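You operate a simulated robot arm through the tools that you are given. There is no shell and no other tool. Be economical: measure what you need, move in short steps, check, and stop when the job is done.

Carry out the task below with a simulated robot arm. There is one attempt and no reset: what you move stays moved.

JOB
Put the grey ring in the white bag at the bag holder.
Fine: stand the bag in the holder, set the bag lever to LOCKED while you load it, then to FREE.
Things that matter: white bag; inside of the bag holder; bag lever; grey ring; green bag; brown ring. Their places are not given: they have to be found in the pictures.

Only the result counts: the job must be done as asked and must still hold three seconds after the hand-in. Knocking over, shifting, dropping, spilling or breaking anything else fails it.

ROBOT AND FRAMES
A 7-joint arm with a two-finger parallel gripper, fixed in place. Base frame: the origin is at the foot of the arm, x ahead of it, y to its left, z up; the work surface is at about z = 73.7. Lengths are in cm, angles in degrees, forces in N, time in s.
With the tool pointing down near the work surface it reaches from about 30 to 68 cm from the base axis. Its first joint turns from -66.0 to 66.0 degrees. Payload 1.57 kg.
Tool frame: the origin (TCP) lies between the finger pads and is the grasp point; the fingertips stand 3 cm ahead of it; z points along the fingers, y is the line along which they close. The gripper opens to 11 cm. The fingers are 2.4 cm wide and 1.2 cm thick; the gripper's body (4.8 by 11.2 cm) begins 7.8 cm behind the TCP.
Orientation is that of the tool frame in the base frame, as a unit quaternion [w, x, y, z]. With the fingers straight down and closing along the base's y, the tool's x points along the base's -x, its y along +y and its z along -z.

CONTROLS
- The arm moves only by the tool play_rows. Its argument "deltas" is a list of rows, each a list of 3 entries, a list of its own where there are three numbers: the shift along the tool's x, y, z in cm, then the turn, a rotation vector about the tool's x, y, z in degrees, then the finger opening in cm, from 0 to 11. In form: [[[tx, ty, tz], [wx, wy, wz], grip], ...]. A call has 1 to 12 rows; each row shifts and turns the commanded pose from where the row before left it, along the tool's axes as they then stand. A row lasts 0.2 s, in which the tool goes at most 5 cm and 8.6 degrees; a call with a longer step from one row to the next is refused whole, and so is a gripper value outside its range. A pose out of reach is approached as far as the arm can. The call stops where the force on the tool passes 70 N (or 10 N more than at its start, if that is more) or the arm is blocked; 0.2 s more then pass. The fingers move at their own pace (about 10.8 cm/s each) and stop on an object; they squeeze with about 22 N. The grip force told is the motor's: it shows also when the fingers shut on nothing. Time passes only in rows, and 0.2 s behind the last, so rows that do not move let the fingers close. The reply holds the time, the measured pose of the TCP, the force on the tool along the base axes, the opening and the grip force, in the units named above and with some noise.
- Cameras (640 x 400 px; columns grow to the right, rows downward): "scene" is fixed at [17.61, -41.6, 140.09]; the picture's right is [0.60, -0.80, 0.00], its down [-0.54, -0.40, -0.74] and it looks along [0.59, 0.44, -0.68] (base axes); focal length 308 px, centre (320, 200). "wrist" rides on the gripper at [7, 1.6, -14.1] in the tool frame; the picture's right is [-0.23, 0.97, 0.00], its down [-0.86, -0.20, -0.48] and it looks along [-0.47, -0.11, 0.88] (tool axes); focal length 222 px, centre (320, 200).
- capture(camera): a new picture of that camera. No time passes.
- locate(camera, pixels): for up to 12 pixels [column, row] of the newest picture of that camera ("zoom" is the newest enlarged one), the place [x, y, z] in the base frame of the surface seen there, good to about 0.2 cm, but the place of the scene camera against the robot may be out by one fixed shift of up to 1.2 cm in any direction. No time passes.
- enlarge(camera, box): a new picture of the part [left, top, right, bottom] of that camera's present view, enlarged. No time passes.
- hand_in(): hands the job in; it is judged then, once.

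Work in short steps. Measure before you move; look again where a grasp or a placing could have gone wrong, and mend it. You have 80 turns and 34 pictures in all, those below and enlarged ones among them. Open the gripper and draw the arm clear of the work before you hand the job in, unless the task says otherwise; then end with one line.

The tools are called after "Request:" as a command line: name --argument value ..., lists and objects as JSON in quotes. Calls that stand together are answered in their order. play_rows: Moves the arm, as the interface text tells. Its arguments: {"type":"object","properties":{"deltas":{"type":"array","items":{"type":"array"}}},"required":["deltas"]} The other tools are called the same way: capture (camera) takes a picture; locate (camera, pixels) gives the place of the surface under pixels of a picture; enlarge (camera, box) takes an enlarged picture of a part of a camera's view; hand_in () hands the job in.

At the start:

```text
time: 0.0
tcp_pos: [41.56, 9.98, 100.9]
ee_rot: [0.0, 0.001, 1.0, 0.0]
wrist_force: [-0.3, -0.4, 0.1]
opening: 11.01
grasp_force: 0.0
```

scene: 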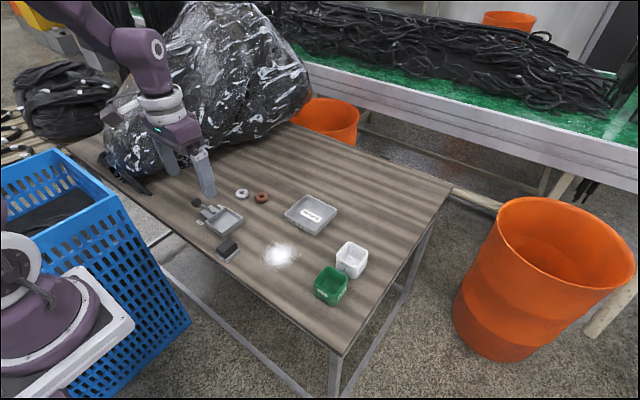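
wrist: 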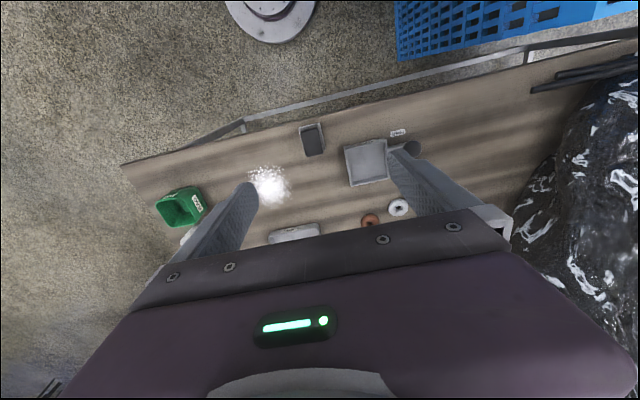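

The scene shows bags near (350,260) and (331,285), rings at (242,194) and (261,198), and trays at (223,218) and (311,213). I enlarge that region for detail.

Request:
enlarge --camera "scene" --box '[180, 170, 280, 270]'

Request:
enlarge --camera "scene" --box '[270, 180, 390, 310]'

```text
4.00 times, centred on (230, 220) of scene
```

zoom: 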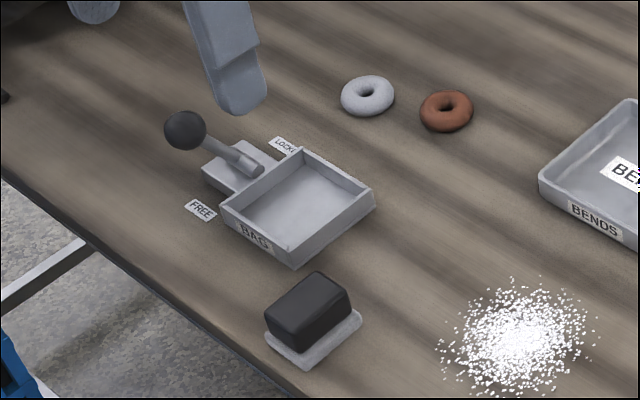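

```text
3.08 times, centred on (330, 245) of scene
```

zoom: 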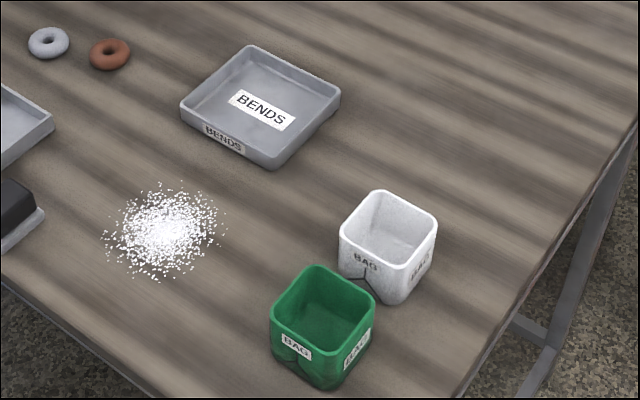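

Next I measure the bags (zoom) and the holder, lever and rings (scene pixels).

Request:
locate --camera "zoom" --pixels '[[378, 191], [435, 220], [402, 267], [341, 236], [390, 230], [385, 303], [340, 270], [318, 266], [374, 294], [330, 340], [272, 314], [430, 270]]'

Request:
locate --camera "scene" --pixels '[[196.3, 202.5], [206, 208], [213.5, 211.5], [221, 206.5], [200, 222.5], [225, 221], [243, 218], [223.5, 236], [206, 222], [225.5, 208], [242, 190], [242, 198]]'

Request:
enlarge --camera "scene" --box '[185, 180, 265, 230]'

Request:
enlarge --camera "wrist" --box '[300, 110, 440, 230]'

```text
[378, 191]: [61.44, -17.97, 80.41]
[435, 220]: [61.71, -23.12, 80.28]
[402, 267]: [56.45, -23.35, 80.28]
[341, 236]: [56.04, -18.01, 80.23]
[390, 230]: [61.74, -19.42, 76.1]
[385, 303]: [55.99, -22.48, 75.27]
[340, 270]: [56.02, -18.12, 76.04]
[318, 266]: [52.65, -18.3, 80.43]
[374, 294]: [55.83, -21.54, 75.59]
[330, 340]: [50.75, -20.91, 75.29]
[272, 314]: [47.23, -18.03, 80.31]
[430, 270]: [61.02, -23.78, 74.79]
```

```text
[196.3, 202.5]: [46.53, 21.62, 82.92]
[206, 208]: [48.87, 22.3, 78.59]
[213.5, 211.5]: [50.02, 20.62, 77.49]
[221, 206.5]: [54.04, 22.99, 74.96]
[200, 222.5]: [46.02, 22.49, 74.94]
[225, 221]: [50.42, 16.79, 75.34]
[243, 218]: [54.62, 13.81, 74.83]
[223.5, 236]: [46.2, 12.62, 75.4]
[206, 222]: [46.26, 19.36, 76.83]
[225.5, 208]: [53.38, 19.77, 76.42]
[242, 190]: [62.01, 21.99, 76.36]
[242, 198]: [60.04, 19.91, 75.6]
```

```text
8.00 times, centred on (225, 205) of scene
```

zoom: 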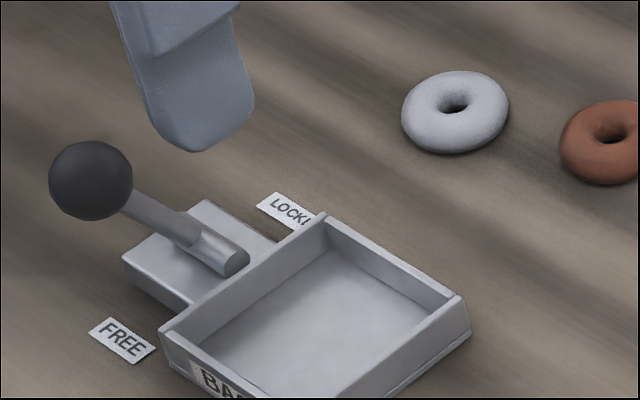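

```text
3.33 times, centred on (370, 170) of wrist
```

zoom: 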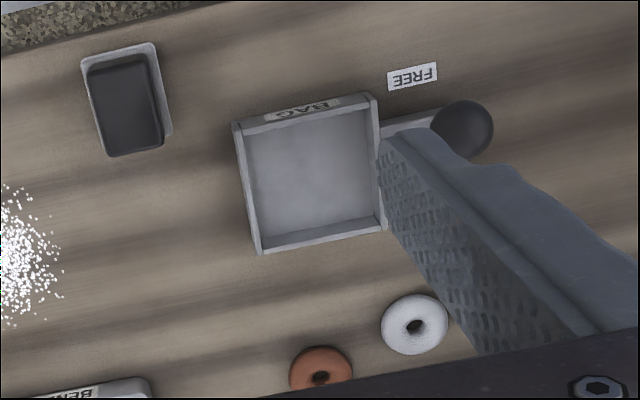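

The knob leans toward −x (FREE side). The scene's table reads about 1.2 high, so I cross-check with the wrist camera, which has no fixed shift.

Request:
locate --camera "zoom" --pixels '[[415, 78], [462, 128], [237, 124], [375, 97], [384, 229], [262, 250], [310, 175], [415, 300], [415, 348], [388, 325], [447, 320], [320, 350]]'

Request:
locate --camera "scene" --pixels '[[206, 195], [198, 200], [193, 199], [201, 222], [255, 178], [242, 190], [236.5, 195], [248, 194.5], [242, 198.5], [238, 192], [246, 197.5], [261, 192]]'

```text
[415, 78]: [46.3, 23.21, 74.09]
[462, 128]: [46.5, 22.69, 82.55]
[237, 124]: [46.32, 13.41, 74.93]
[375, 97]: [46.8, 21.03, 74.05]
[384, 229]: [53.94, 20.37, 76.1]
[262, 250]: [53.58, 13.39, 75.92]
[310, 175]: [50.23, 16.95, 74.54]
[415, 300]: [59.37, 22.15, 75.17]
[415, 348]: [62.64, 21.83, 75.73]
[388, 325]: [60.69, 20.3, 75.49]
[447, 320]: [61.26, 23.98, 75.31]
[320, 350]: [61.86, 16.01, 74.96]
```

```text
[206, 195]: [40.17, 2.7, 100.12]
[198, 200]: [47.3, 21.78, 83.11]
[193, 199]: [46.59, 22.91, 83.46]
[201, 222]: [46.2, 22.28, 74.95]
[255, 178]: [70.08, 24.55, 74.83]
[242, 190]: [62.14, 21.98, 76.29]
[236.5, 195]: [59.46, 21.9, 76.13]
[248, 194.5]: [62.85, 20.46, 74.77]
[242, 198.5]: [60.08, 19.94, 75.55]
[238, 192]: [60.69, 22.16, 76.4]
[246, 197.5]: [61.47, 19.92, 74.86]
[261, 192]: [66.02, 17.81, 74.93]
```

Wrist-based values: ring at about (61.0, 22.1), holder centre about (50.1, 17.0), knob (46.5, 22.5, 82.5), and scene shift about (0, +0.9, −1). I go above the white bag for a wrist look.

Request:
play_rows --deltas '[[[-1.8, -3.3, 1], [0, 0, 0], 9], [[-1.8, -3.3, 1], [0, 0, 0], 9], [[-1.8, -3.3, 1], [0, 0, 0], 9], [[-1.8, -3.3, 1], [0, 0, 0], 9], [[-1.8, -3.3, 1], [0, 0, 0], 9], [[-1.8, -3.3, 1], [0, 0, 0], 9], [[-1.8, -3.3, 1], [0, 0, 0], 9], [[-1.8, -3.3, 1], [0, 0, 0], 9], [[-1.8, -3.3, 1], [0, 0, 0], 9], [[0, 0, 0], [0, 0, 0], 9]]'

Request:
capture --camera "wrist"

```text
time: 2.2
tcp_pos: [57.74, -19.84, 91.81]
ee_rot: [0.001, 0.001, 1.0, -0.001]
wrist_force: [0.9, 0.2, -0.1]
opening: 8.96
grasp_force: 0.1
```

```text
27 pictures are left
```

wrist: 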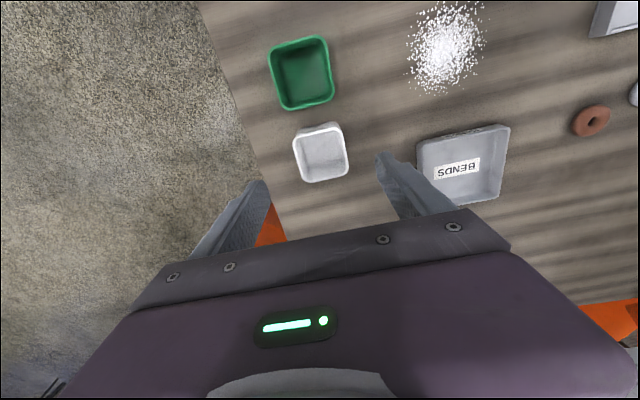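

The white bag is at about (321,153) in the wrist view; I measure its rim corners, floor and table, and the green bag's near edge.

Request:
locate --camera "wrist" --pixels '[[293, 138], [340, 127], [347, 172], [304, 182], [320, 155], [318, 132], [325, 180], [294, 158], [346, 150], [285, 109], [333, 97], [375, 230]]'

Request:
enlarge --camera "wrist" --box '[250, 90, 390, 210]'

```text
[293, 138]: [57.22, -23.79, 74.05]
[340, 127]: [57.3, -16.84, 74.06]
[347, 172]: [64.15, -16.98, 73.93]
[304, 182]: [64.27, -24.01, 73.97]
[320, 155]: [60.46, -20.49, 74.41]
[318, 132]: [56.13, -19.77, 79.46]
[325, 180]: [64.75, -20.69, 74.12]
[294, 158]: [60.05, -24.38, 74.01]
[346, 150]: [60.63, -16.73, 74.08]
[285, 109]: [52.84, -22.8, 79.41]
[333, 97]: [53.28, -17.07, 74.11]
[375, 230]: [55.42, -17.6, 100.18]
```

```text
3.33 times, centred on (320, 150) of wrist
```

zoom: 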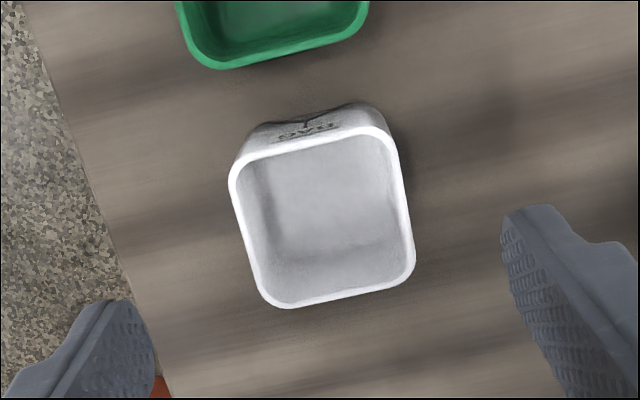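

I locate rim points in the zoom for precise bag centre.

Request:
locate --camera "zoom" --pixels '[[233, 185], [255, 272], [390, 165], [408, 240], [280, 149], [350, 137], [290, 302], [380, 287], [240, 55], [320, 37], [302, 110], [320, 210]]'

```text
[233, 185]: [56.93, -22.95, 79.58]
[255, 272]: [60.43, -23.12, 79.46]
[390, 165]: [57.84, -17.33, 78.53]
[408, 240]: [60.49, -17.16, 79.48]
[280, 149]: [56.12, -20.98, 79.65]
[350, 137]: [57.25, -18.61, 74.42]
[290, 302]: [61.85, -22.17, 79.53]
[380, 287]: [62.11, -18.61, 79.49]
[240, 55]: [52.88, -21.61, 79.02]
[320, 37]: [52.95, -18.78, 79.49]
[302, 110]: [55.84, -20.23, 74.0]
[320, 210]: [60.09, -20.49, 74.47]
```

Bag spans x 55.9–62.1, y −23.15–−17.1, rim z 79.4; centre (59.0, −20.1). I descend with fingers along y, tips near z 76.4, and close.

Request:
play_rows --deltas '[[[-1.26, -0.26, 2], [0, 0, 0], 9], [[0, 0, 3], [0, 0, 0], 9], [[0, 0, 3], [0, 0, 0], 9], [[0, 0, 3], [0, 0, 0], 9], [[0, 0, 1.4], [0, 0, 0], 9], [[0, 0, 0], [0, 0, 0], 9], [[0, 0, 0], [0, 0, 0], 5], [[0, 0, 0], [0, 0, 0], 5], [[0, 0, 0], [0, 0, 0], 5]]'

```text
time: 4.2
tcp_pos: [59.08, -20.03, 79.52]
ee_rot: [0.0, 0.0, 1.0, -0.001]
wrist_force: [-0.3, -0.1, -1.3]
opening: 6.06
grasp_force: 21.8
```

Bag is gripped at 6.06. I lift it straight up and check.

Request:
play_rows --deltas '[[[0, 0, -1], [0, 0, 0], 5], [[0, 0, -3], [0, 0, 0], 5], [[0, 0, -4], [0, 0, 0], 5], [[0, 0, -4], [0, 0, 0], 5], [[0, 0, 0], [0, 0, 0], 5]]'

Request:
play_rows --deltas '[[[0, 0, 0], [0, 0, -7.5], 5], [[0, 0, 0], [0, 0, -7.5], 5], [[0, 0, 0], [0, 0, -7.5], 5], [[0, 0, 0], [0, 0, -7.5], 5], [[0, 0, 0], [0, 0, -7.5], 5], [[0, 0, 0], [0, 0, -7.5], 5], [[0, 0, 0], [0, 0, -7.5], 5], [[0, 0, 0], [0, 0, -7.5], 5], [[0, 0, 0], [0, 0, -7.5], 5], [[0, 0, 0], [0, 0, -7.5], 5], [[0, 0, 0], [0, 0, -7.5], 5], [[0, 0, 0], [0, 0, -7.5], 5]]'

Request:
capture --camera "wrist"

```text
time: 5.4
tcp_pos: [59.3, -20.2, 91.63]
ee_rot: [-0.001, 0.0, 1.0, 0.0]
wrist_force: [0.6, 0.4, 0.6]
opening: 6.08
grasp_force: 22.2
```

```text
time: 8.0
tcp_pos: [58.79, -19.99, 91.41]
ee_rot: [0.0, 0.708, -0.706, 0.001]
wrist_force: [-0.3, 0.0, -0.4]
opening: 6.07
grasp_force: 22.5
```

```text
25 pictures are left
```

wrist: 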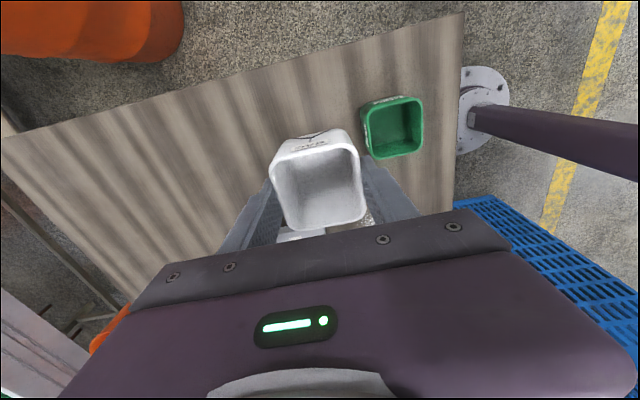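

Orientation good (tool x = −Y, tool y = −X) and bag held. I move to (61,19), from where the holder should be visible to the right past the bag.

Request:
play_rows --deltas '[[[-4, -0.2, 0], [0, 0, 0], 5], [[-4, -0.2, 0], [0, 0, 0], 5], [[-4, -0.2, 0], [0, 0, 0], 5], [[-4, -0.2, 0], [0, 0, 0], 5], [[-4, -0.2, 0], [0, 0, 0], 5], [[-4, -0.2, 0], [0, 0, 0], 5], [[-4, -0.2, 0], [0, 0, 0], 5], [[-4, -0.2, 0], [0, 0, 0], 5], [[-4, -0.2, 0], [0, 0, 0], 5], [[-3, 0, 0], [0, 0, 0], 5], [[0, 0, 0], [0, 0, 0], 5]]'

Request:
enlarge --camera "wrist" --box '[330, 70, 490, 210]'

```text
time: 10.4
tcp_pos: [60.74, 18.86, 91.74]
ee_rot: [0.0, -0.707, 0.707, 0.001]
wrist_force: [0.9, -0.5, -0.7]
opening: 6.07
grasp_force: 22.4
```

```text
2.86 times, centred on (410, 140) of wrist
```

zoom: 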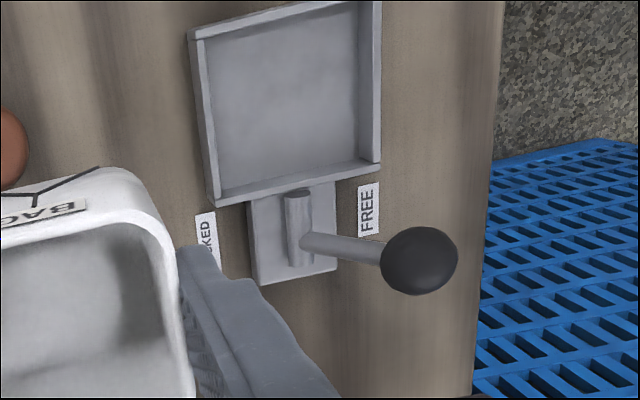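

Clear view of the holder and lever. I measure inner floor edges, wall tops, axle and knob.

Request:
locate --camera "zoom" --pixels '[[219, 188], [354, 155], [356, 20], [206, 60], [212, 140], [369, 80], [290, 182], [260, 18], [300, 225], [420, 260], [370, 250], [285, 100]]'

Request:
enlarge --camera "wrist" --box '[350, 40, 470, 150]'

```text
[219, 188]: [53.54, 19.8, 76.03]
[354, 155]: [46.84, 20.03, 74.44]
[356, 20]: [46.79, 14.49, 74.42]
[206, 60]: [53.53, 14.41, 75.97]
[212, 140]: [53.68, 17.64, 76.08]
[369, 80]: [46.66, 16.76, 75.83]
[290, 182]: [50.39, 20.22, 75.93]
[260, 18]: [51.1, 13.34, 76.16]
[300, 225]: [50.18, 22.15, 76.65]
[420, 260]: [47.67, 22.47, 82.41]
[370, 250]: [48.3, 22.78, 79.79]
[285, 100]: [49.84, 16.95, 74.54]
```

```text
3.64 times, centred on (410, 95) of wrist
```

zoom: 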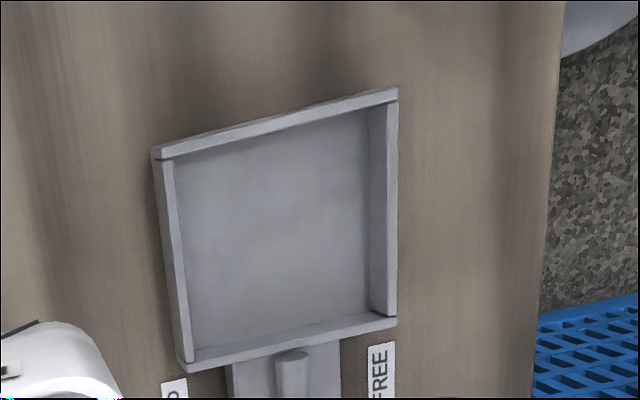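

Now the wall-top edges on all four sides in the new zoom.

Request:
locate --camera "zoom" --pixels '[[170, 240], [176, 240], [164, 240], [392, 210], [387, 210], [396, 210], [280, 120], [280, 127], [280, 114], [285, 341], [285, 335], [285, 346]]'

```text
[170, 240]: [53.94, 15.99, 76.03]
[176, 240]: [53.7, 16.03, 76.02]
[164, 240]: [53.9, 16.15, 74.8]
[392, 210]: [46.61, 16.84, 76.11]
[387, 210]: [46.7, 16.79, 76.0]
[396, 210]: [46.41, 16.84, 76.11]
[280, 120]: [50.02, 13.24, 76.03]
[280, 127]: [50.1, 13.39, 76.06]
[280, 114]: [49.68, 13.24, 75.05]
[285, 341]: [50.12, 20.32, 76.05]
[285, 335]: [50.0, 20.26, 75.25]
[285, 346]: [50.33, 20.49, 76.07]
```

Holder centre ≈ (50.2, 16.87), inner ≈ 6.7, bag ≈ 6.1. I measure the bag in hand to get its offset from the TCP.

Request:
enlarge --camera "wrist" --box '[250, 110, 390, 240]'

```text
3.08 times, centred on (320, 175) of wrist
```

zoom: 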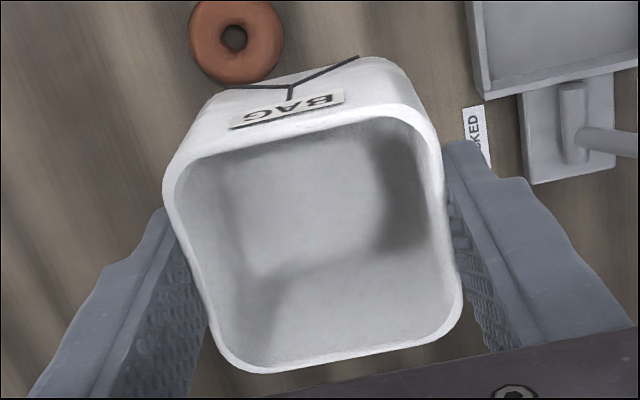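

Request:
locate --camera "zoom" --pixels '[[250, 141], [320, 128], [380, 118], [270, 366], [345, 356], [410, 340], [172, 200], [195, 275], [215, 335], [430, 160], [443, 215], [452, 270]]'

```text
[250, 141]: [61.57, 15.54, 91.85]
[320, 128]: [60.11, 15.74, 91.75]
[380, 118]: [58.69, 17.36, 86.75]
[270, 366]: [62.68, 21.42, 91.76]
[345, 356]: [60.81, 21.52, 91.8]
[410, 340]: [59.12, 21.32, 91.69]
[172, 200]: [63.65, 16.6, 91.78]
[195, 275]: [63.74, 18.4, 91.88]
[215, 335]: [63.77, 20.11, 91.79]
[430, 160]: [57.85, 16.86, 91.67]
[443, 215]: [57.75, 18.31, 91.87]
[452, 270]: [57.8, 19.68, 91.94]
```

Bag in hand centres at ≈(60.78, 18.57). I shift by (−10.58, −1.70) over the holder and lower to about 1.3 cm above its walls, then check.

Request:
play_rows --deltas '[[[0.57, 3.53, 0], [0, 0, 0], 5], [[0.57, 3.53, 0], [0, 0, 0], 5], [[0.56, 3.52, 0], [0, 0, 0], 5], [[0, 0, 3], [0, 0, 0], 5], [[0, 0, 3], [0, 0, 0], 5], [[0, 0, 2.5], [0, 0, 0], 5], [[0, 0, 0], [0, 0, 0], 5]]'

Request:
enlarge --camera "wrist" --box '[240, 90, 400, 220]'

Request:
enlarge --camera "scene" --box '[180, 160, 280, 250]'

```text
time: 12.0
tcp_pos: [49.75, 17.07, 82.74]
ee_rot: [0.0, 0.708, -0.707, 0.0]
wrist_force: [-0.8, -0.1, -0.9]
opening: 6.08
grasp_force: 22.7
```

```text
3.08 times, centred on (320, 155) of wrist
```

zoom: 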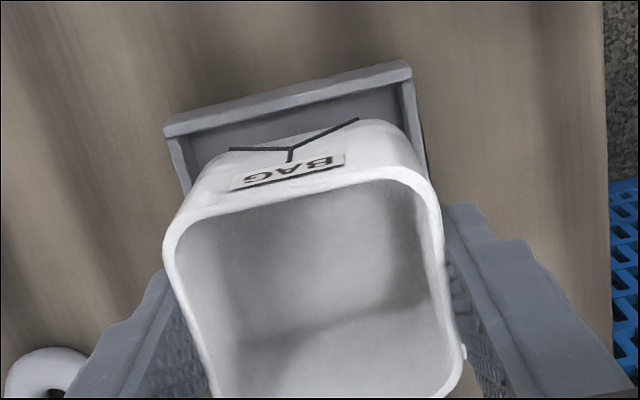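

```text
4.44 times, centred on (230, 205) of scene
```

zoom: 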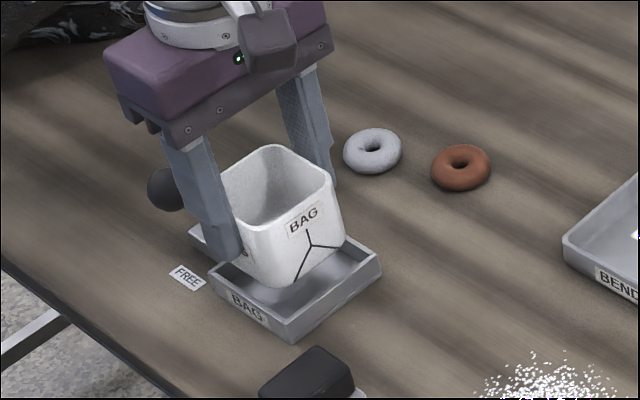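

Relative check in the scene zoom: bag rim/faces versus holder wall tops in the same frame.

Request:
locate --camera "zoom" --pixels '[[306, 161], [313, 166], [245, 163], [300, 252], [328, 225], [300, 216], [337, 284], [337, 289], [365, 245], [250, 293], [246, 296], [245, 226]]'

```text
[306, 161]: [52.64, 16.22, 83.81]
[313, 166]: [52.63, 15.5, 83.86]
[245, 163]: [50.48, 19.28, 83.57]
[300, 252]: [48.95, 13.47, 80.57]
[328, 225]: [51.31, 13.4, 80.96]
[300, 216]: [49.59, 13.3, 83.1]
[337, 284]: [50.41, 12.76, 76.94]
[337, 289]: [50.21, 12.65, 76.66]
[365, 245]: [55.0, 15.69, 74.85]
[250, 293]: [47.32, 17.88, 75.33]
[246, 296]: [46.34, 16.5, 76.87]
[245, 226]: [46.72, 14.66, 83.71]
```

Bag appears ~0.3 low in x. I confirm with the wrist camera before lowering.

Request:
enlarge --camera "wrist" --box '[270, 95, 390, 185]'

Request:
play_rows --deltas '[[[0, 0, 0], [0, 0, 0], 5]]'

```text
4.44 times, centred on (330, 140) of wrist
```

zoom: 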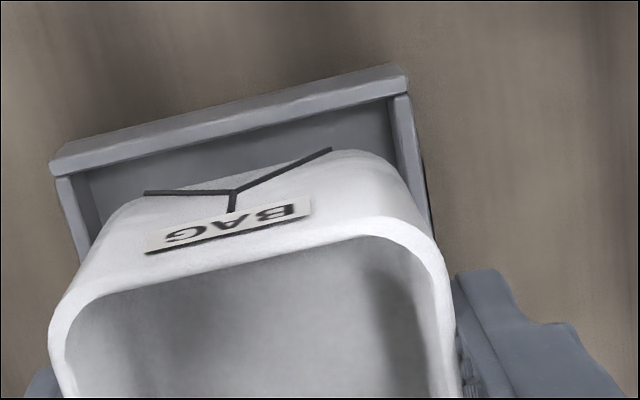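

```text
time: 12.4
tcp_pos: [49.81, 17.21, 82.92]
ee_rot: [-0.001, -0.707, 0.707, 0.001]
wrist_force: [-0.3, 0.2, 0.2]
opening: 6.07
grasp_force: 22.0
```

Request:
locate --camera "zoom" --pixels '[[68, 205], [76, 205], [410, 160], [403, 160], [58, 330], [62, 360], [447, 330], [452, 375], [230, 127], [235, 252], [110, 285], [360, 226]]'

```text
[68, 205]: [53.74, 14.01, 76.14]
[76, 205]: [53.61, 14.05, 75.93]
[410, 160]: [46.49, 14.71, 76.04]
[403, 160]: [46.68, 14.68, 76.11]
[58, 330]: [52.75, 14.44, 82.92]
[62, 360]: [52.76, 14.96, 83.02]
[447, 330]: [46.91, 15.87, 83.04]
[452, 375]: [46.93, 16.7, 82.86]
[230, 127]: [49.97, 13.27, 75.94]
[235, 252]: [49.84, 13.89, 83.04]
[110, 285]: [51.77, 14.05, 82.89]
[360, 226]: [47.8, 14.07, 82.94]
```

Bag centre ≈(49.83, 16.95) against holder (50.15, 16.87): I correct by +0.32 in x and lower 2.7.

Request:
play_rows --deltas '[[[0.08, -0.32, 0], [0, 0, 0], 5], [[0, 0, 0], [0, 0, 0], 5], [[0, 0, 0.8], [0, 0, 0], 5], [[0, 0, 0.8], [0, 0, 0], 5], [[0, 0, 0.6], [0, 0, 0], 5], [[0, 0, 0.4], [0, 0, 0], 5], [[0, 0, 0], [0, 0, 0], 5]]'

```text
time: 14.0
tcp_pos: [50.31, 17.0, 80.36]
ee_rot: [-0.001, -0.707, 0.707, 0.001]
wrist_force: [-9.2, 0.7, 2.6]
opening: 6.06
grasp_force: 21.4
```

A −9 N side force in x: the bag probably touches the +x wall. I look.

Request:
enlarge --camera "wrist" --box '[240, 95, 400, 215]'

Request:
enlarge --camera "scene" --box '[190, 170, 270, 240]'

```text
3.33 times, centred on (320, 155) of wrist
```

zoom: 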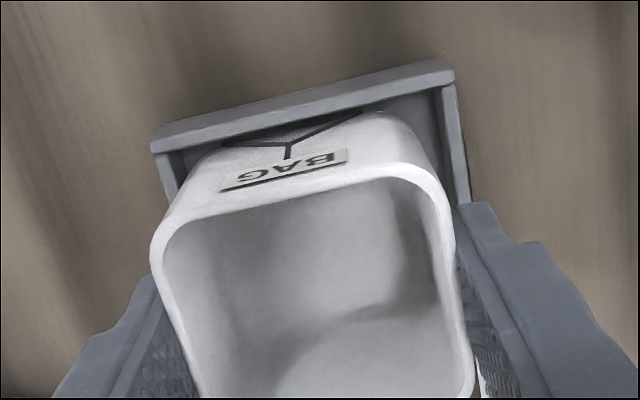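

```text
5.71 times, centred on (230, 205) of scene
```

zoom: 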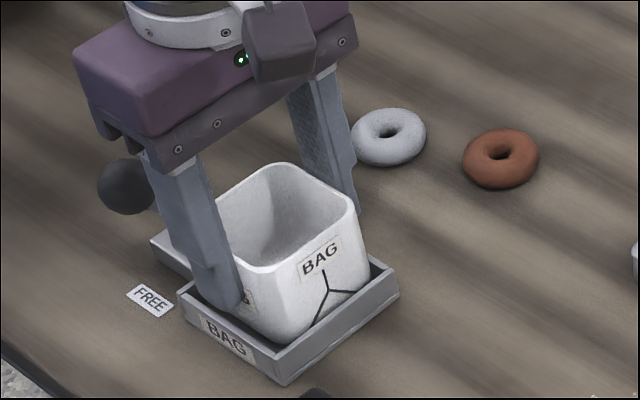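

The bag is inside the walls but close to the +x side; I back off 0.2 in −x and lower slightly.

Request:
play_rows --deltas '[[[0, 0.2, 0], [0, 0, 0], 5], [[0, 0, 0], [0, 0, 0], 5]]'

Request:
play_rows --deltas '[[[0, 0, 0.2], [0, 0, 0], 5], [[0, 0, 0], [0, 0, 0], 5]]'

```text
time: 14.6
tcp_pos: [50.33, 17.15, 80.3]
ee_rot: [0.0, -0.707, 0.707, -0.001]
wrist_force: [-1.8, -0.2, -0.4]
opening: 6.08
grasp_force: 21.9
```

```text
time: 15.2
tcp_pos: [50.29, 17.25, 80.3]
ee_rot: [0.0, -0.707, 0.707, 0.0]
wrist_force: [-0.8, 0.0, -0.3]
opening: 6.09
grasp_force: 22.4
```

No vertical contact yet; I keep lowering in small steps until the floor is felt.

Request:
play_rows --deltas '[[[0, 0, 0.15], [0, 0, 0], 5], [[0, 0, 0], [0, 0, 0], 5]]'

Request:
play_rows --deltas '[[[0, 0, 0.12], [0, 0, 0], 5], [[0, 0, 0], [0, 0, 0], 5]]'

```text
time: 15.8
tcp_pos: [50.35, 17.22, 80.08]
ee_rot: [0.0, 0.708, -0.707, -0.001]
wrist_force: [-1.5, -0.2, 0.5]
opening: 6.08
grasp_force: 21.9
```

```text
time: 16.4
tcp_pos: [50.39, 17.16, 79.96]
ee_rot: [0.0, 0.707, -0.707, 0.0]
wrist_force: [-7.4, -1.2, 7.7]
opening: 6.09
grasp_force: 22.3
```

Floor contact (7.7 N). I open a little and rise straight up, then check the bag and lever.

Request:
play_rows --deltas '[[[0, 0, 0], [0, 0, 0], 8], [[0, 0, 0], [0, 0, 0], 8], [[0, 0, -2], [0, 0, 0], 8], [[0, 0, -4], [0, 0, 0], 8], [[0, 0, -4], [0, 0, 0], 8], [[0, -4, -3], [0, 0, 0], 8], [[0, -4, 0], [0, 0, 0], 8], [[0, 0, 0], [0, 0, 0], 8]]'

Request:
enlarge --camera "scene" --box '[180, 170, 280, 240]'

Request:
capture --camera "wrist"

```text
time: 18.2
tcp_pos: [58.36, 17.29, 92.78]
ee_rot: [0.001, 0.707, -0.707, 0.0]
wrist_force: [0.3, -1.4, 0.8]
opening: 8.02
grasp_force: 0.0
```

```text
5.71 times, centred on (230, 205) of scene
```

zoom: 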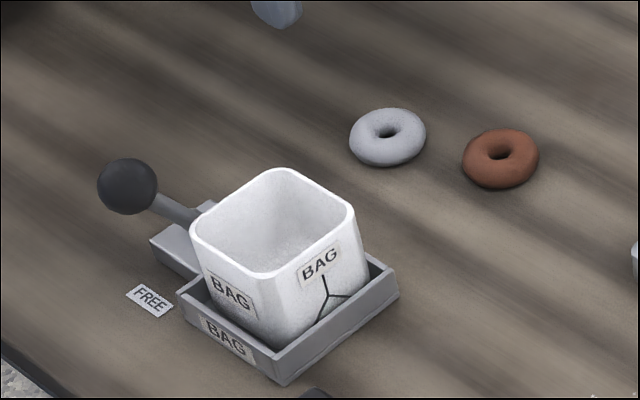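

```text
15 pictures are left
```

wrist: 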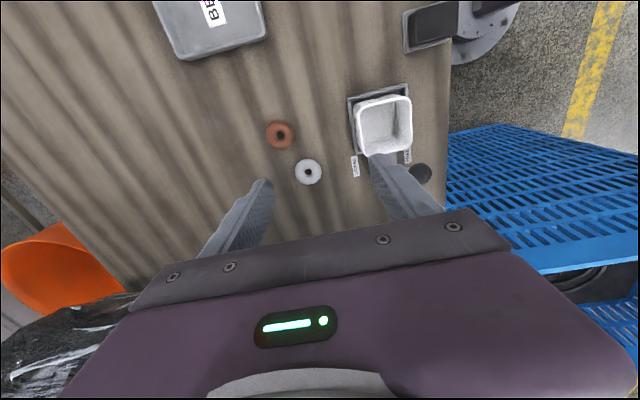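

The bag stands in the holder. I measure the rings and bag rim in the wrist view before going to the lever.

Request:
locate --camera "wrist" --pixels '[[297, 172], [319, 172], [308, 161], [308, 183], [280, 124], [280, 148], [268, 136], [292, 136], [358, 130], [411, 130], [383, 98], [385, 155]]'

```text
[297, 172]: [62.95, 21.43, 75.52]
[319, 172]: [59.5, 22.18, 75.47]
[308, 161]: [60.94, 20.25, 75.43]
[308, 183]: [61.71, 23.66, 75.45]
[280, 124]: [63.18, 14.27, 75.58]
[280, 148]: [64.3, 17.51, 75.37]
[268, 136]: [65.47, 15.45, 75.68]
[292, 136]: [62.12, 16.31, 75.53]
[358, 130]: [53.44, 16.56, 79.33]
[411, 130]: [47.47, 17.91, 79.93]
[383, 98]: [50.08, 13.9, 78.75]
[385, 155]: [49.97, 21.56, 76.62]
```

Ring centre ≈(61.25, 21.9); bag centre ≈(50.4, 16.9). Knob centre ≈(47.0, 22.8, 81.1). I go with closed fingers to the −x side of the knob and descend.

Request:
play_rows --deltas '[[[-1.4, 3.8, 0], [0, 0, 0], 0], [[-1.4, 3.8, 0], [0, 0, 0], 0], [[-1.4, 3.8, 0], [0, 0, 0], 0], [[-1.4, 3.8, 0], [0, 0, 0], 0], [[0, 0, 3.4], [0, 0, 0], 0], [[0, 0, 3.4], [0, 0, 0], 0], [[0, 0, 3.4], [0, 0, 0], 0], [[0, 0, 0], [0, 0, 0], 0]]'

Request:
enlarge --camera "scene" --box '[170, 160, 270, 240]'

```text
time: 20.0
tcp_pos: [42.71, 22.76, 82.6]
ee_rot: [0.0, -0.707, 0.707, 0.001]
wrist_force: [-0.1, -0.2, 0.0]
opening: 0.0
grasp_force: 21.3
```

```text
5.00 times, centred on (220, 200) of scene
```

zoom: 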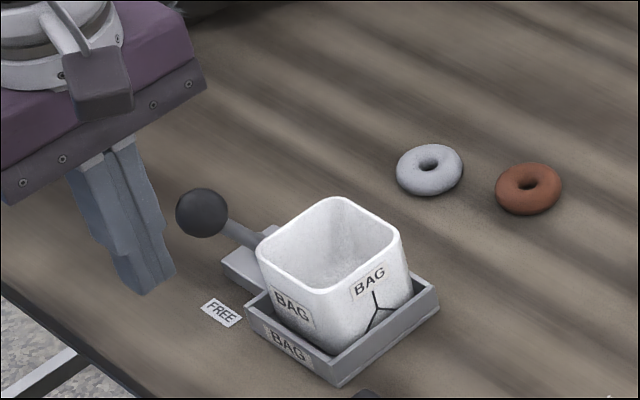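

Fingers are on the −x side of the knob and clear of the bag. I push in +x.

Request:
play_rows --deltas '[[[0, -1, 0], [0, 0, 0], 0], [[0, -1, 0], [0, 0, 0], 0], [[0, -1, 0], [0, 0, 0], 0], [[0, -1, 0], [0, 0, 0], 0], [[0, -1, 0], [0, 0, 0], 0], [[0, -1, 0], [0, 0, 0], 0], [[0, -0.8, 0], [0, 0, 0], 0], [[0, 0, 0], [0, 0, 0], 0]]'

Request:
enlarge --camera "scene" --box '[170, 160, 270, 240]'

```text
time: 21.8
tcp_pos: [49.96, 22.8, 82.69]
ee_rot: [0.0, -0.707, 0.707, 0.001]
wrist_force: [-0.2, -0.2, 0.4]
opening: 0.0
grasp_force: 21.6
```

```text
5.00 times, centred on (220, 200) of scene
```

zoom: 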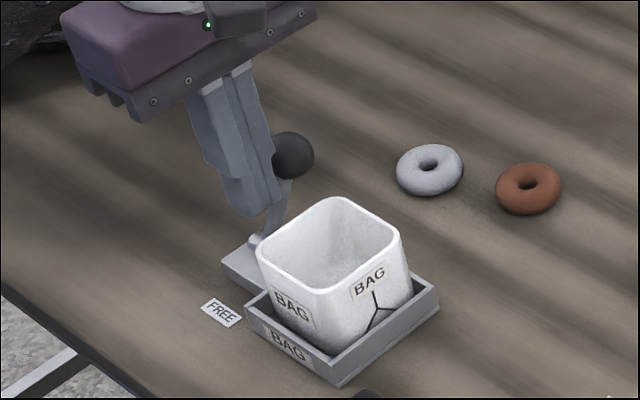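

The lever has swung over the top. I push a bit more until a stop is felt.

Request:
play_rows --deltas '[[[0, -0.4, 0], [0, 0, 0], 0], [[0, -0.4, 0], [0, 0, 0], 0], [[0, 0, 0], [0, 0, 0], 0]]'

Request:
play_rows --deltas '[[[0, -0.3, 0], [0, 0, 0], 0], [[0, 0, 0], [0, 0, 0], 0]]'

```text
time: 22.6
tcp_pos: [50.51, 22.7, 82.8]
ee_rot: [-0.002, -0.707, 0.707, 0.001]
wrist_force: [-17.2, -1.2, 9.4]
opening: 0.01
grasp_force: 21.2
```

```text
time: 23.2
tcp_pos: [50.7, 22.75, 82.63]
ee_rot: [0.001, 0.708, -0.706, -0.001]
wrist_force: [-40.9, 1.9, 18.3]
opening: 0.0
grasp_force: 21.4
```

Stop reached (force rises to −41 N). I back off in −x, rise, and look.

Request:
play_rows --deltas '[[[0, 1.5, 0], [0, 0, 0], 0], [[0, 1.5, 0], [0, 0, 0], 0], [[0, 0, -3], [0, 0, 0], 0], [[0, 0, -4], [0, 0, 0], 0], [[0, 0, -3.2], [0, 0, 0], 0], [[0, 0, 0], [0, 0, 0], 0]]'

Request:
enlarge --camera "scene" --box '[170, 160, 270, 240]'

```text
time: 24.6
tcp_pos: [48.37, 22.99, 93.01]
ee_rot: [0.0, -0.707, 0.707, 0.0]
wrist_force: [0.6, 0.6, 0.1]
opening: 0.0
grasp_force: 21.6
```

```text
5.00 times, centred on (220, 200) of scene
```

zoom: 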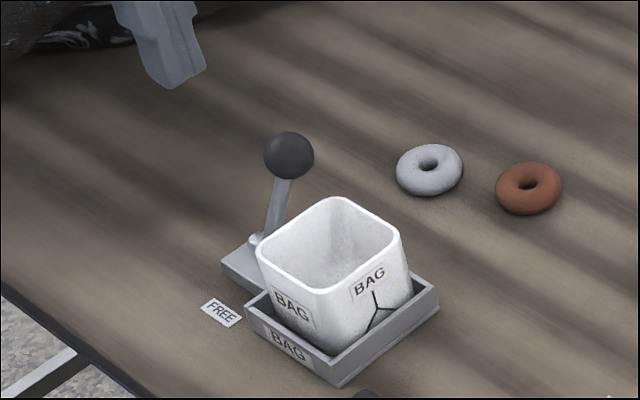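

I verify the knob's location.

Request:
locate --camera "zoom" --pixels '[[288, 155], [280, 195], [268, 228], [258, 240]]'

```text
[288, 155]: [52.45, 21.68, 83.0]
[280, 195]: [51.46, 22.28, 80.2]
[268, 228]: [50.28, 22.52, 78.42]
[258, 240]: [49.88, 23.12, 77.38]
```

Knob mirrored about the axle: LOCKED. I go over the grey ring with fingers open to 7 and descend partway for a check.

Request:
play_rows --deltas '[[[0.25, -3.3, 0], [0, 0, 0], 7], [[0.25, -3.3, 0], [0, 0, 0], 7], [[0.25, -3.3, 0], [0, 0, 0], 7], [[0.2, -3.2, 0], [0, 0, 0], 7], [[0, 0, 4], [0, 0, 0], 7], [[0, 0, 4], [0, 0, 0], 7], [[0, 0, 2.8], [0, 0, 0], 7], [[0, 0, 0], [0, 0, 0], 7], [[0, 0, 0], [0, 0, 0], 7]]'

Request:
capture --camera "wrist"

```text
time: 26.6
tcp_pos: [61.41, 21.56, 82.04]
ee_rot: [0.0, 0.708, -0.707, 0.001]
wrist_force: [0.2, -0.3, -0.5]
opening: 7.0
grasp_force: 0.1
```

```text
11 pictures are left
```

wrist: 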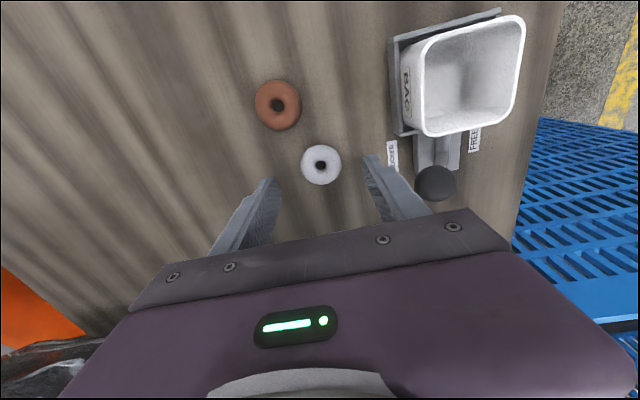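

Request:
locate --camera "wrist" --pixels '[[302, 166], [340, 164], [320, 146], [322, 184], [308, 165], [334, 165], [321, 152], [321, 179], [321, 165], [450, 131], [418, 90], [525, 60]]'

```text
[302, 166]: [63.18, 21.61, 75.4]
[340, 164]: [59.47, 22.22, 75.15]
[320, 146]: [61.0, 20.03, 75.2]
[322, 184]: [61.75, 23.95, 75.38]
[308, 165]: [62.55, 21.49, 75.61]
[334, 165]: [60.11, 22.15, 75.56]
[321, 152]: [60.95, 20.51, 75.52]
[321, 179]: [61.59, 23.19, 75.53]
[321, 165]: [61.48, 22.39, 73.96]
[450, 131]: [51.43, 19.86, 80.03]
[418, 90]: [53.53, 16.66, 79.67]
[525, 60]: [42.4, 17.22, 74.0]
```

Ring centre (61.3, 21.95) matches the TCP. I descend 5.0 and close.

Request:
play_rows --deltas '[[[0, -0.1, 2.5], [0, 0, 0], 7], [[0, 0, 1.5], [0, 0, 0], 7], [[0, 0, 1], [0, 0, 0], 7], [[0, 0, 0], [0, 0, 0], 7], [[0, 0, 0], [0, 0, 0], 2.5], [[0, 0, 0], [0, 0, 0], 2.5], [[0, 0, 0], [0, 0, 0], 2.5]]'

Request:
play_rows --deltas '[[[0, 0, -1], [0, 0, 0], 2.5], [[0, 0, -3], [0, 0, 0], 2.5], [[0, 0, -4], [0, 0, 0], 2.5], [[0, 0, -4], [0, 0, 0], 2.5], [[0, 0, 0], [0, 0, 0], 2.5]]'

Request:
enlarge --camera "wrist" --box '[240, 90, 400, 220]'

```text
time: 28.2
tcp_pos: [61.38, 21.73, 77.25]
ee_rot: [-0.001, 0.708, -0.707, 0.0]
wrist_force: [-0.3, -0.6, 0.4]
opening: 4.12
grasp_force: 21.3
```

```text
time: 29.4
tcp_pos: [61.02, 21.87, 89.33]
ee_rot: [0.001, 0.707, -0.707, 0.0]
wrist_force: [0.2, 0.3, 0.2]
opening: 4.14
grasp_force: 21.8
```

```text
3.08 times, centred on (320, 155) of wrist
```

zoom: 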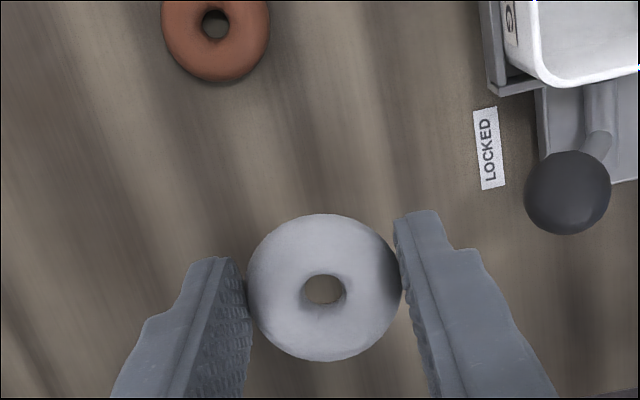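

The ring is held (4.1 cm). I carry it over the bag centre (50.45, 16.9) and lower to TCP ≈84.

Request:
play_rows --deltas '[[[1.7, 3.6, 0], [0, 0, 0], 2.5], [[1.7, 3.6, 0], [0, 0, 0], 2.5], [[1.65, 3.6, 0], [0, 0, 0], 2.5], [[0, 0, 3], [0, 0, 0], 2.5], [[0, 0, 2.0], [0, 0, 0], 2.5], [[0, 0, 0], [0, 0, 0], 2.5]]'

Request:
enlarge --camera "wrist" --box '[240, 90, 400, 220]'

```text
time: 30.8
tcp_pos: [50.3, 16.72, 84.19]
ee_rot: [0.0, 0.707, -0.707, 0.0]
wrist_force: [-0.9, 0.7, -1.4]
opening: 4.12
grasp_force: 22.5
```

```text
3.08 times, centred on (320, 155) of wrist
```

zoom: 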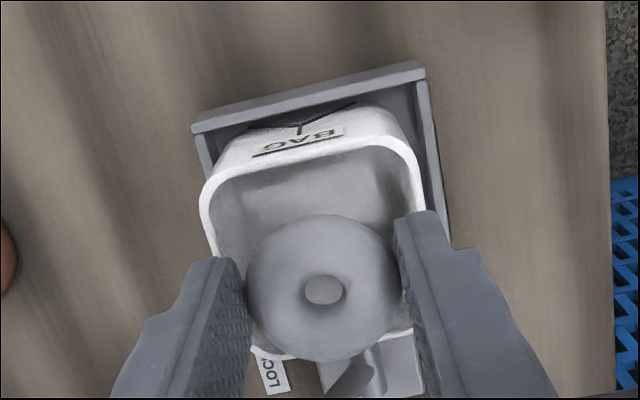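

Request:
locate --camera "zoom" --pixels '[[204, 210], [210, 240], [416, 170], [420, 195], [300, 157], [270, 353], [255, 285], [393, 285], [320, 222], [322, 355]]'

```text
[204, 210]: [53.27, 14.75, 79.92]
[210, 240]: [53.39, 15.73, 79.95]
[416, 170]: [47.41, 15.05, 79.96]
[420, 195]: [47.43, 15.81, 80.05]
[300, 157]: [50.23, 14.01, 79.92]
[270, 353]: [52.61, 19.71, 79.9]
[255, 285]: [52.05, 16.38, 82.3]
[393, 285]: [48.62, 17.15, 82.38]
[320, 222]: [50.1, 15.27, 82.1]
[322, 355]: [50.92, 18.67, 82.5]
```

Ring and bag centred within 0.1. I lower 0.7 (tips just over the rim at z 80) and release.

Request:
play_rows --deltas '[[[0, 0, 0.7], [0, 0, 0], 2.5], [[0, 0, 0], [0, 0, 0], 2.5], [[0, 0, 0], [0, 0, 0], 6.5], [[0, 0, 0], [0, 0, 0], 6.5], [[0, 0, -4], [0, 0, 0], 6.5], [[0, 0, -4], [0, 0, 0], 6.5], [[0, 0, -2], [0, 0, 0], 6.5], [[0, 0, 0], [0, 0, 0], 6.5]]'

Request:
enlarge --camera "wrist" --box '[220, 90, 420, 250]'

```text
time: 32.6
tcp_pos: [50.57, 16.42, 93.34]
ee_rot: [0.0, 0.707, -0.707, 0.0]
wrist_force: [0.1, -0.6, -0.2]
opening: 6.51
grasp_force: 0.1
```

```text
2.50 times, centred on (320, 170) of wrist
```

zoom: 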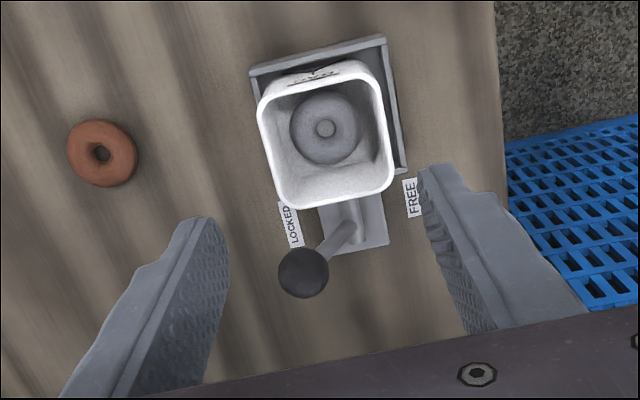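

The ring lies flat in the bag. Next I go to the +x side of the knob with closed fingers.

Request:
play_rows --deltas '[[[-2, -2.3, 0], [0, 0, 0], 0], [[-2, -2.3, 0], [0, 0, 0], 0], [[-2, -2.2, 0], [0, 0, 0], 0], [[0, 0, 0], [0, 0, 0], 0], [[0, 0, 3.6], [0, 0, 0], 0], [[0, 0, 3.6], [0, 0, 0], 0], [[0, 0, 3.5], [0, 0, 0], 0], [[0, 0, 0], [0, 0, 0], 0]]'

Request:
play_rows --deltas '[[[0, 1, 0], [0, 0, 0], 0], [[0, 1, 0], [0, 0, 0], 0], [[0, 1, 0], [0, 0, 0], 0], [[0, 1, 0], [0, 0, 0], 0], [[0, 1, 0], [0, 0, 0], 0], [[0, 1, 0], [0, 0, 0], 0], [[0, 1, 0], [0, 0, 0], 0], [[0, 0, 0], [0, 0, 0], 0]]'

```text
time: 34.4
tcp_pos: [57.2, 22.49, 82.36]
ee_rot: [0.0, -0.707, 0.707, 0.001]
wrist_force: [0.8, 0.4, -0.2]
opening: 0.0
grasp_force: 21.2
```

```text
time: 36.2
tcp_pos: [50.15, 22.87, 82.8]
ee_rot: [0.0, -0.707, 0.707, 0.001]
wrist_force: [0.7, 0.5, 0.2]
opening: 0.0
grasp_force: 21.2
```

No stop yet at x 50.15; I push in small steps until it resists.

Request:
play_rows --deltas '[[[0, 0.4, 0], [0, 0, 0], 0], [[0, 0.3, 0], [0, 0, 0], 0], [[0, 0, 0], [0, 0, 0], 0]]'

```text
time: 37.0
tcp_pos: [49.36, 22.79, 82.57]
ee_rot: [0.0, 0.707, -0.707, 0.0]
wrist_force: [0.7, -0.2, -0.6]
opening: 0.0
grasp_force: 21.6
```

Request:
enlarge --camera "scene" --box '[170, 160, 270, 240]'

```text
5.00 times, centred on (220, 200) of scene
```

zoom: 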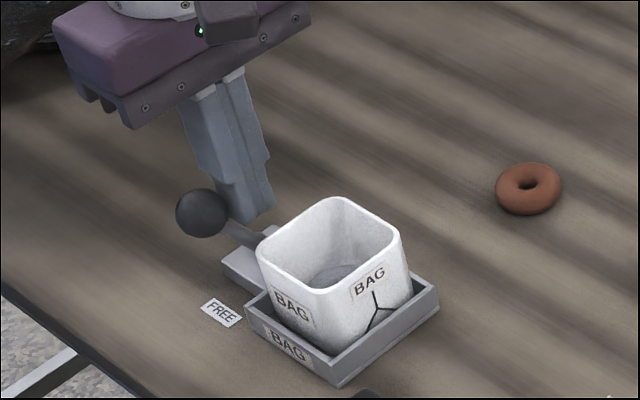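

The knob is back at (201,213), the same place as the original FREE picture. I back off in +x, rise and open clear.

Request:
play_rows --deltas '[[[0, -1.5, 0], [0, 0, 0], 0], [[0, -1.5, 0], [0, 0, 0], 0], [[0, 0, -4], [0, 0, 0], 0], [[0, 0, -4], [0, 0, 0], 0], [[0, 0, -4], [0, 0, 0], 0], [[0, 0, -4], [0, 0, 0], 8], [[3, -2, 0], [0, 0, 0], 8], [[3, -2, 0], [0, 0, 0], 8], [[3, 0, 0], [0, 0, 0], 8], [[3, 0, 0], [0, 0, 0], 8], [[0, 0, 0], [0, 0, 0], 8]]'

Request:
capture --camera "scene"

Request:
enlarge --camera "scene" --box '[170, 160, 270, 240]'

Request:
locate --camera "zoom" --pixels '[[201, 213]]'

```text
time: 39.4
tcp_pos: [56.28, 10.7, 98.94]
ee_rot: [0.0, 0.707, -0.707, 0.0]
wrist_force: [0.4, 0.9, -0.6]
opening: 7.99
grasp_force: 0.0
```

```text
6 pictures are left
```

scene: 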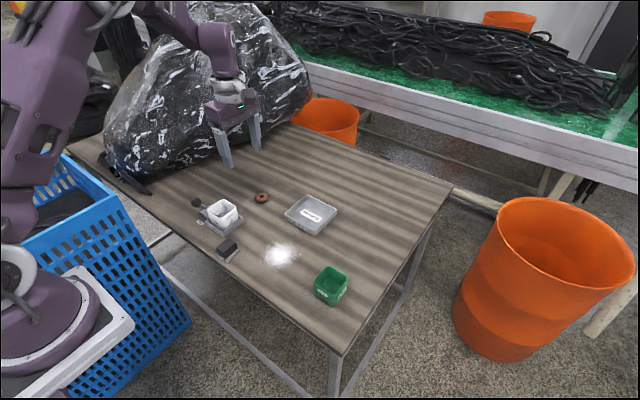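

```text
5.00 times, centred on (220, 200) of scene
```

zoom: 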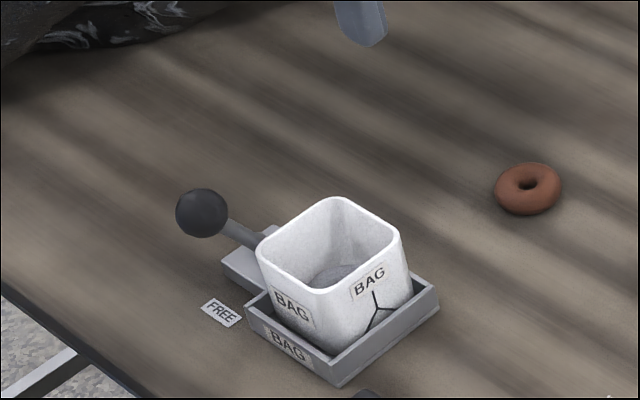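

```text
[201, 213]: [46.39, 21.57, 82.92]
```

The lever reads as FREE (knob at 46.4, against 46.5 at the start), the ring is in the bag, the bag is in the holder, and everything else is untouched. Handing in.

Request:
hand_in

```text
The job is handed in.
```

The grey ring is in the white bag, the bag stands in the holder, and the lever was LOCKED for loading and is now back at FREE.
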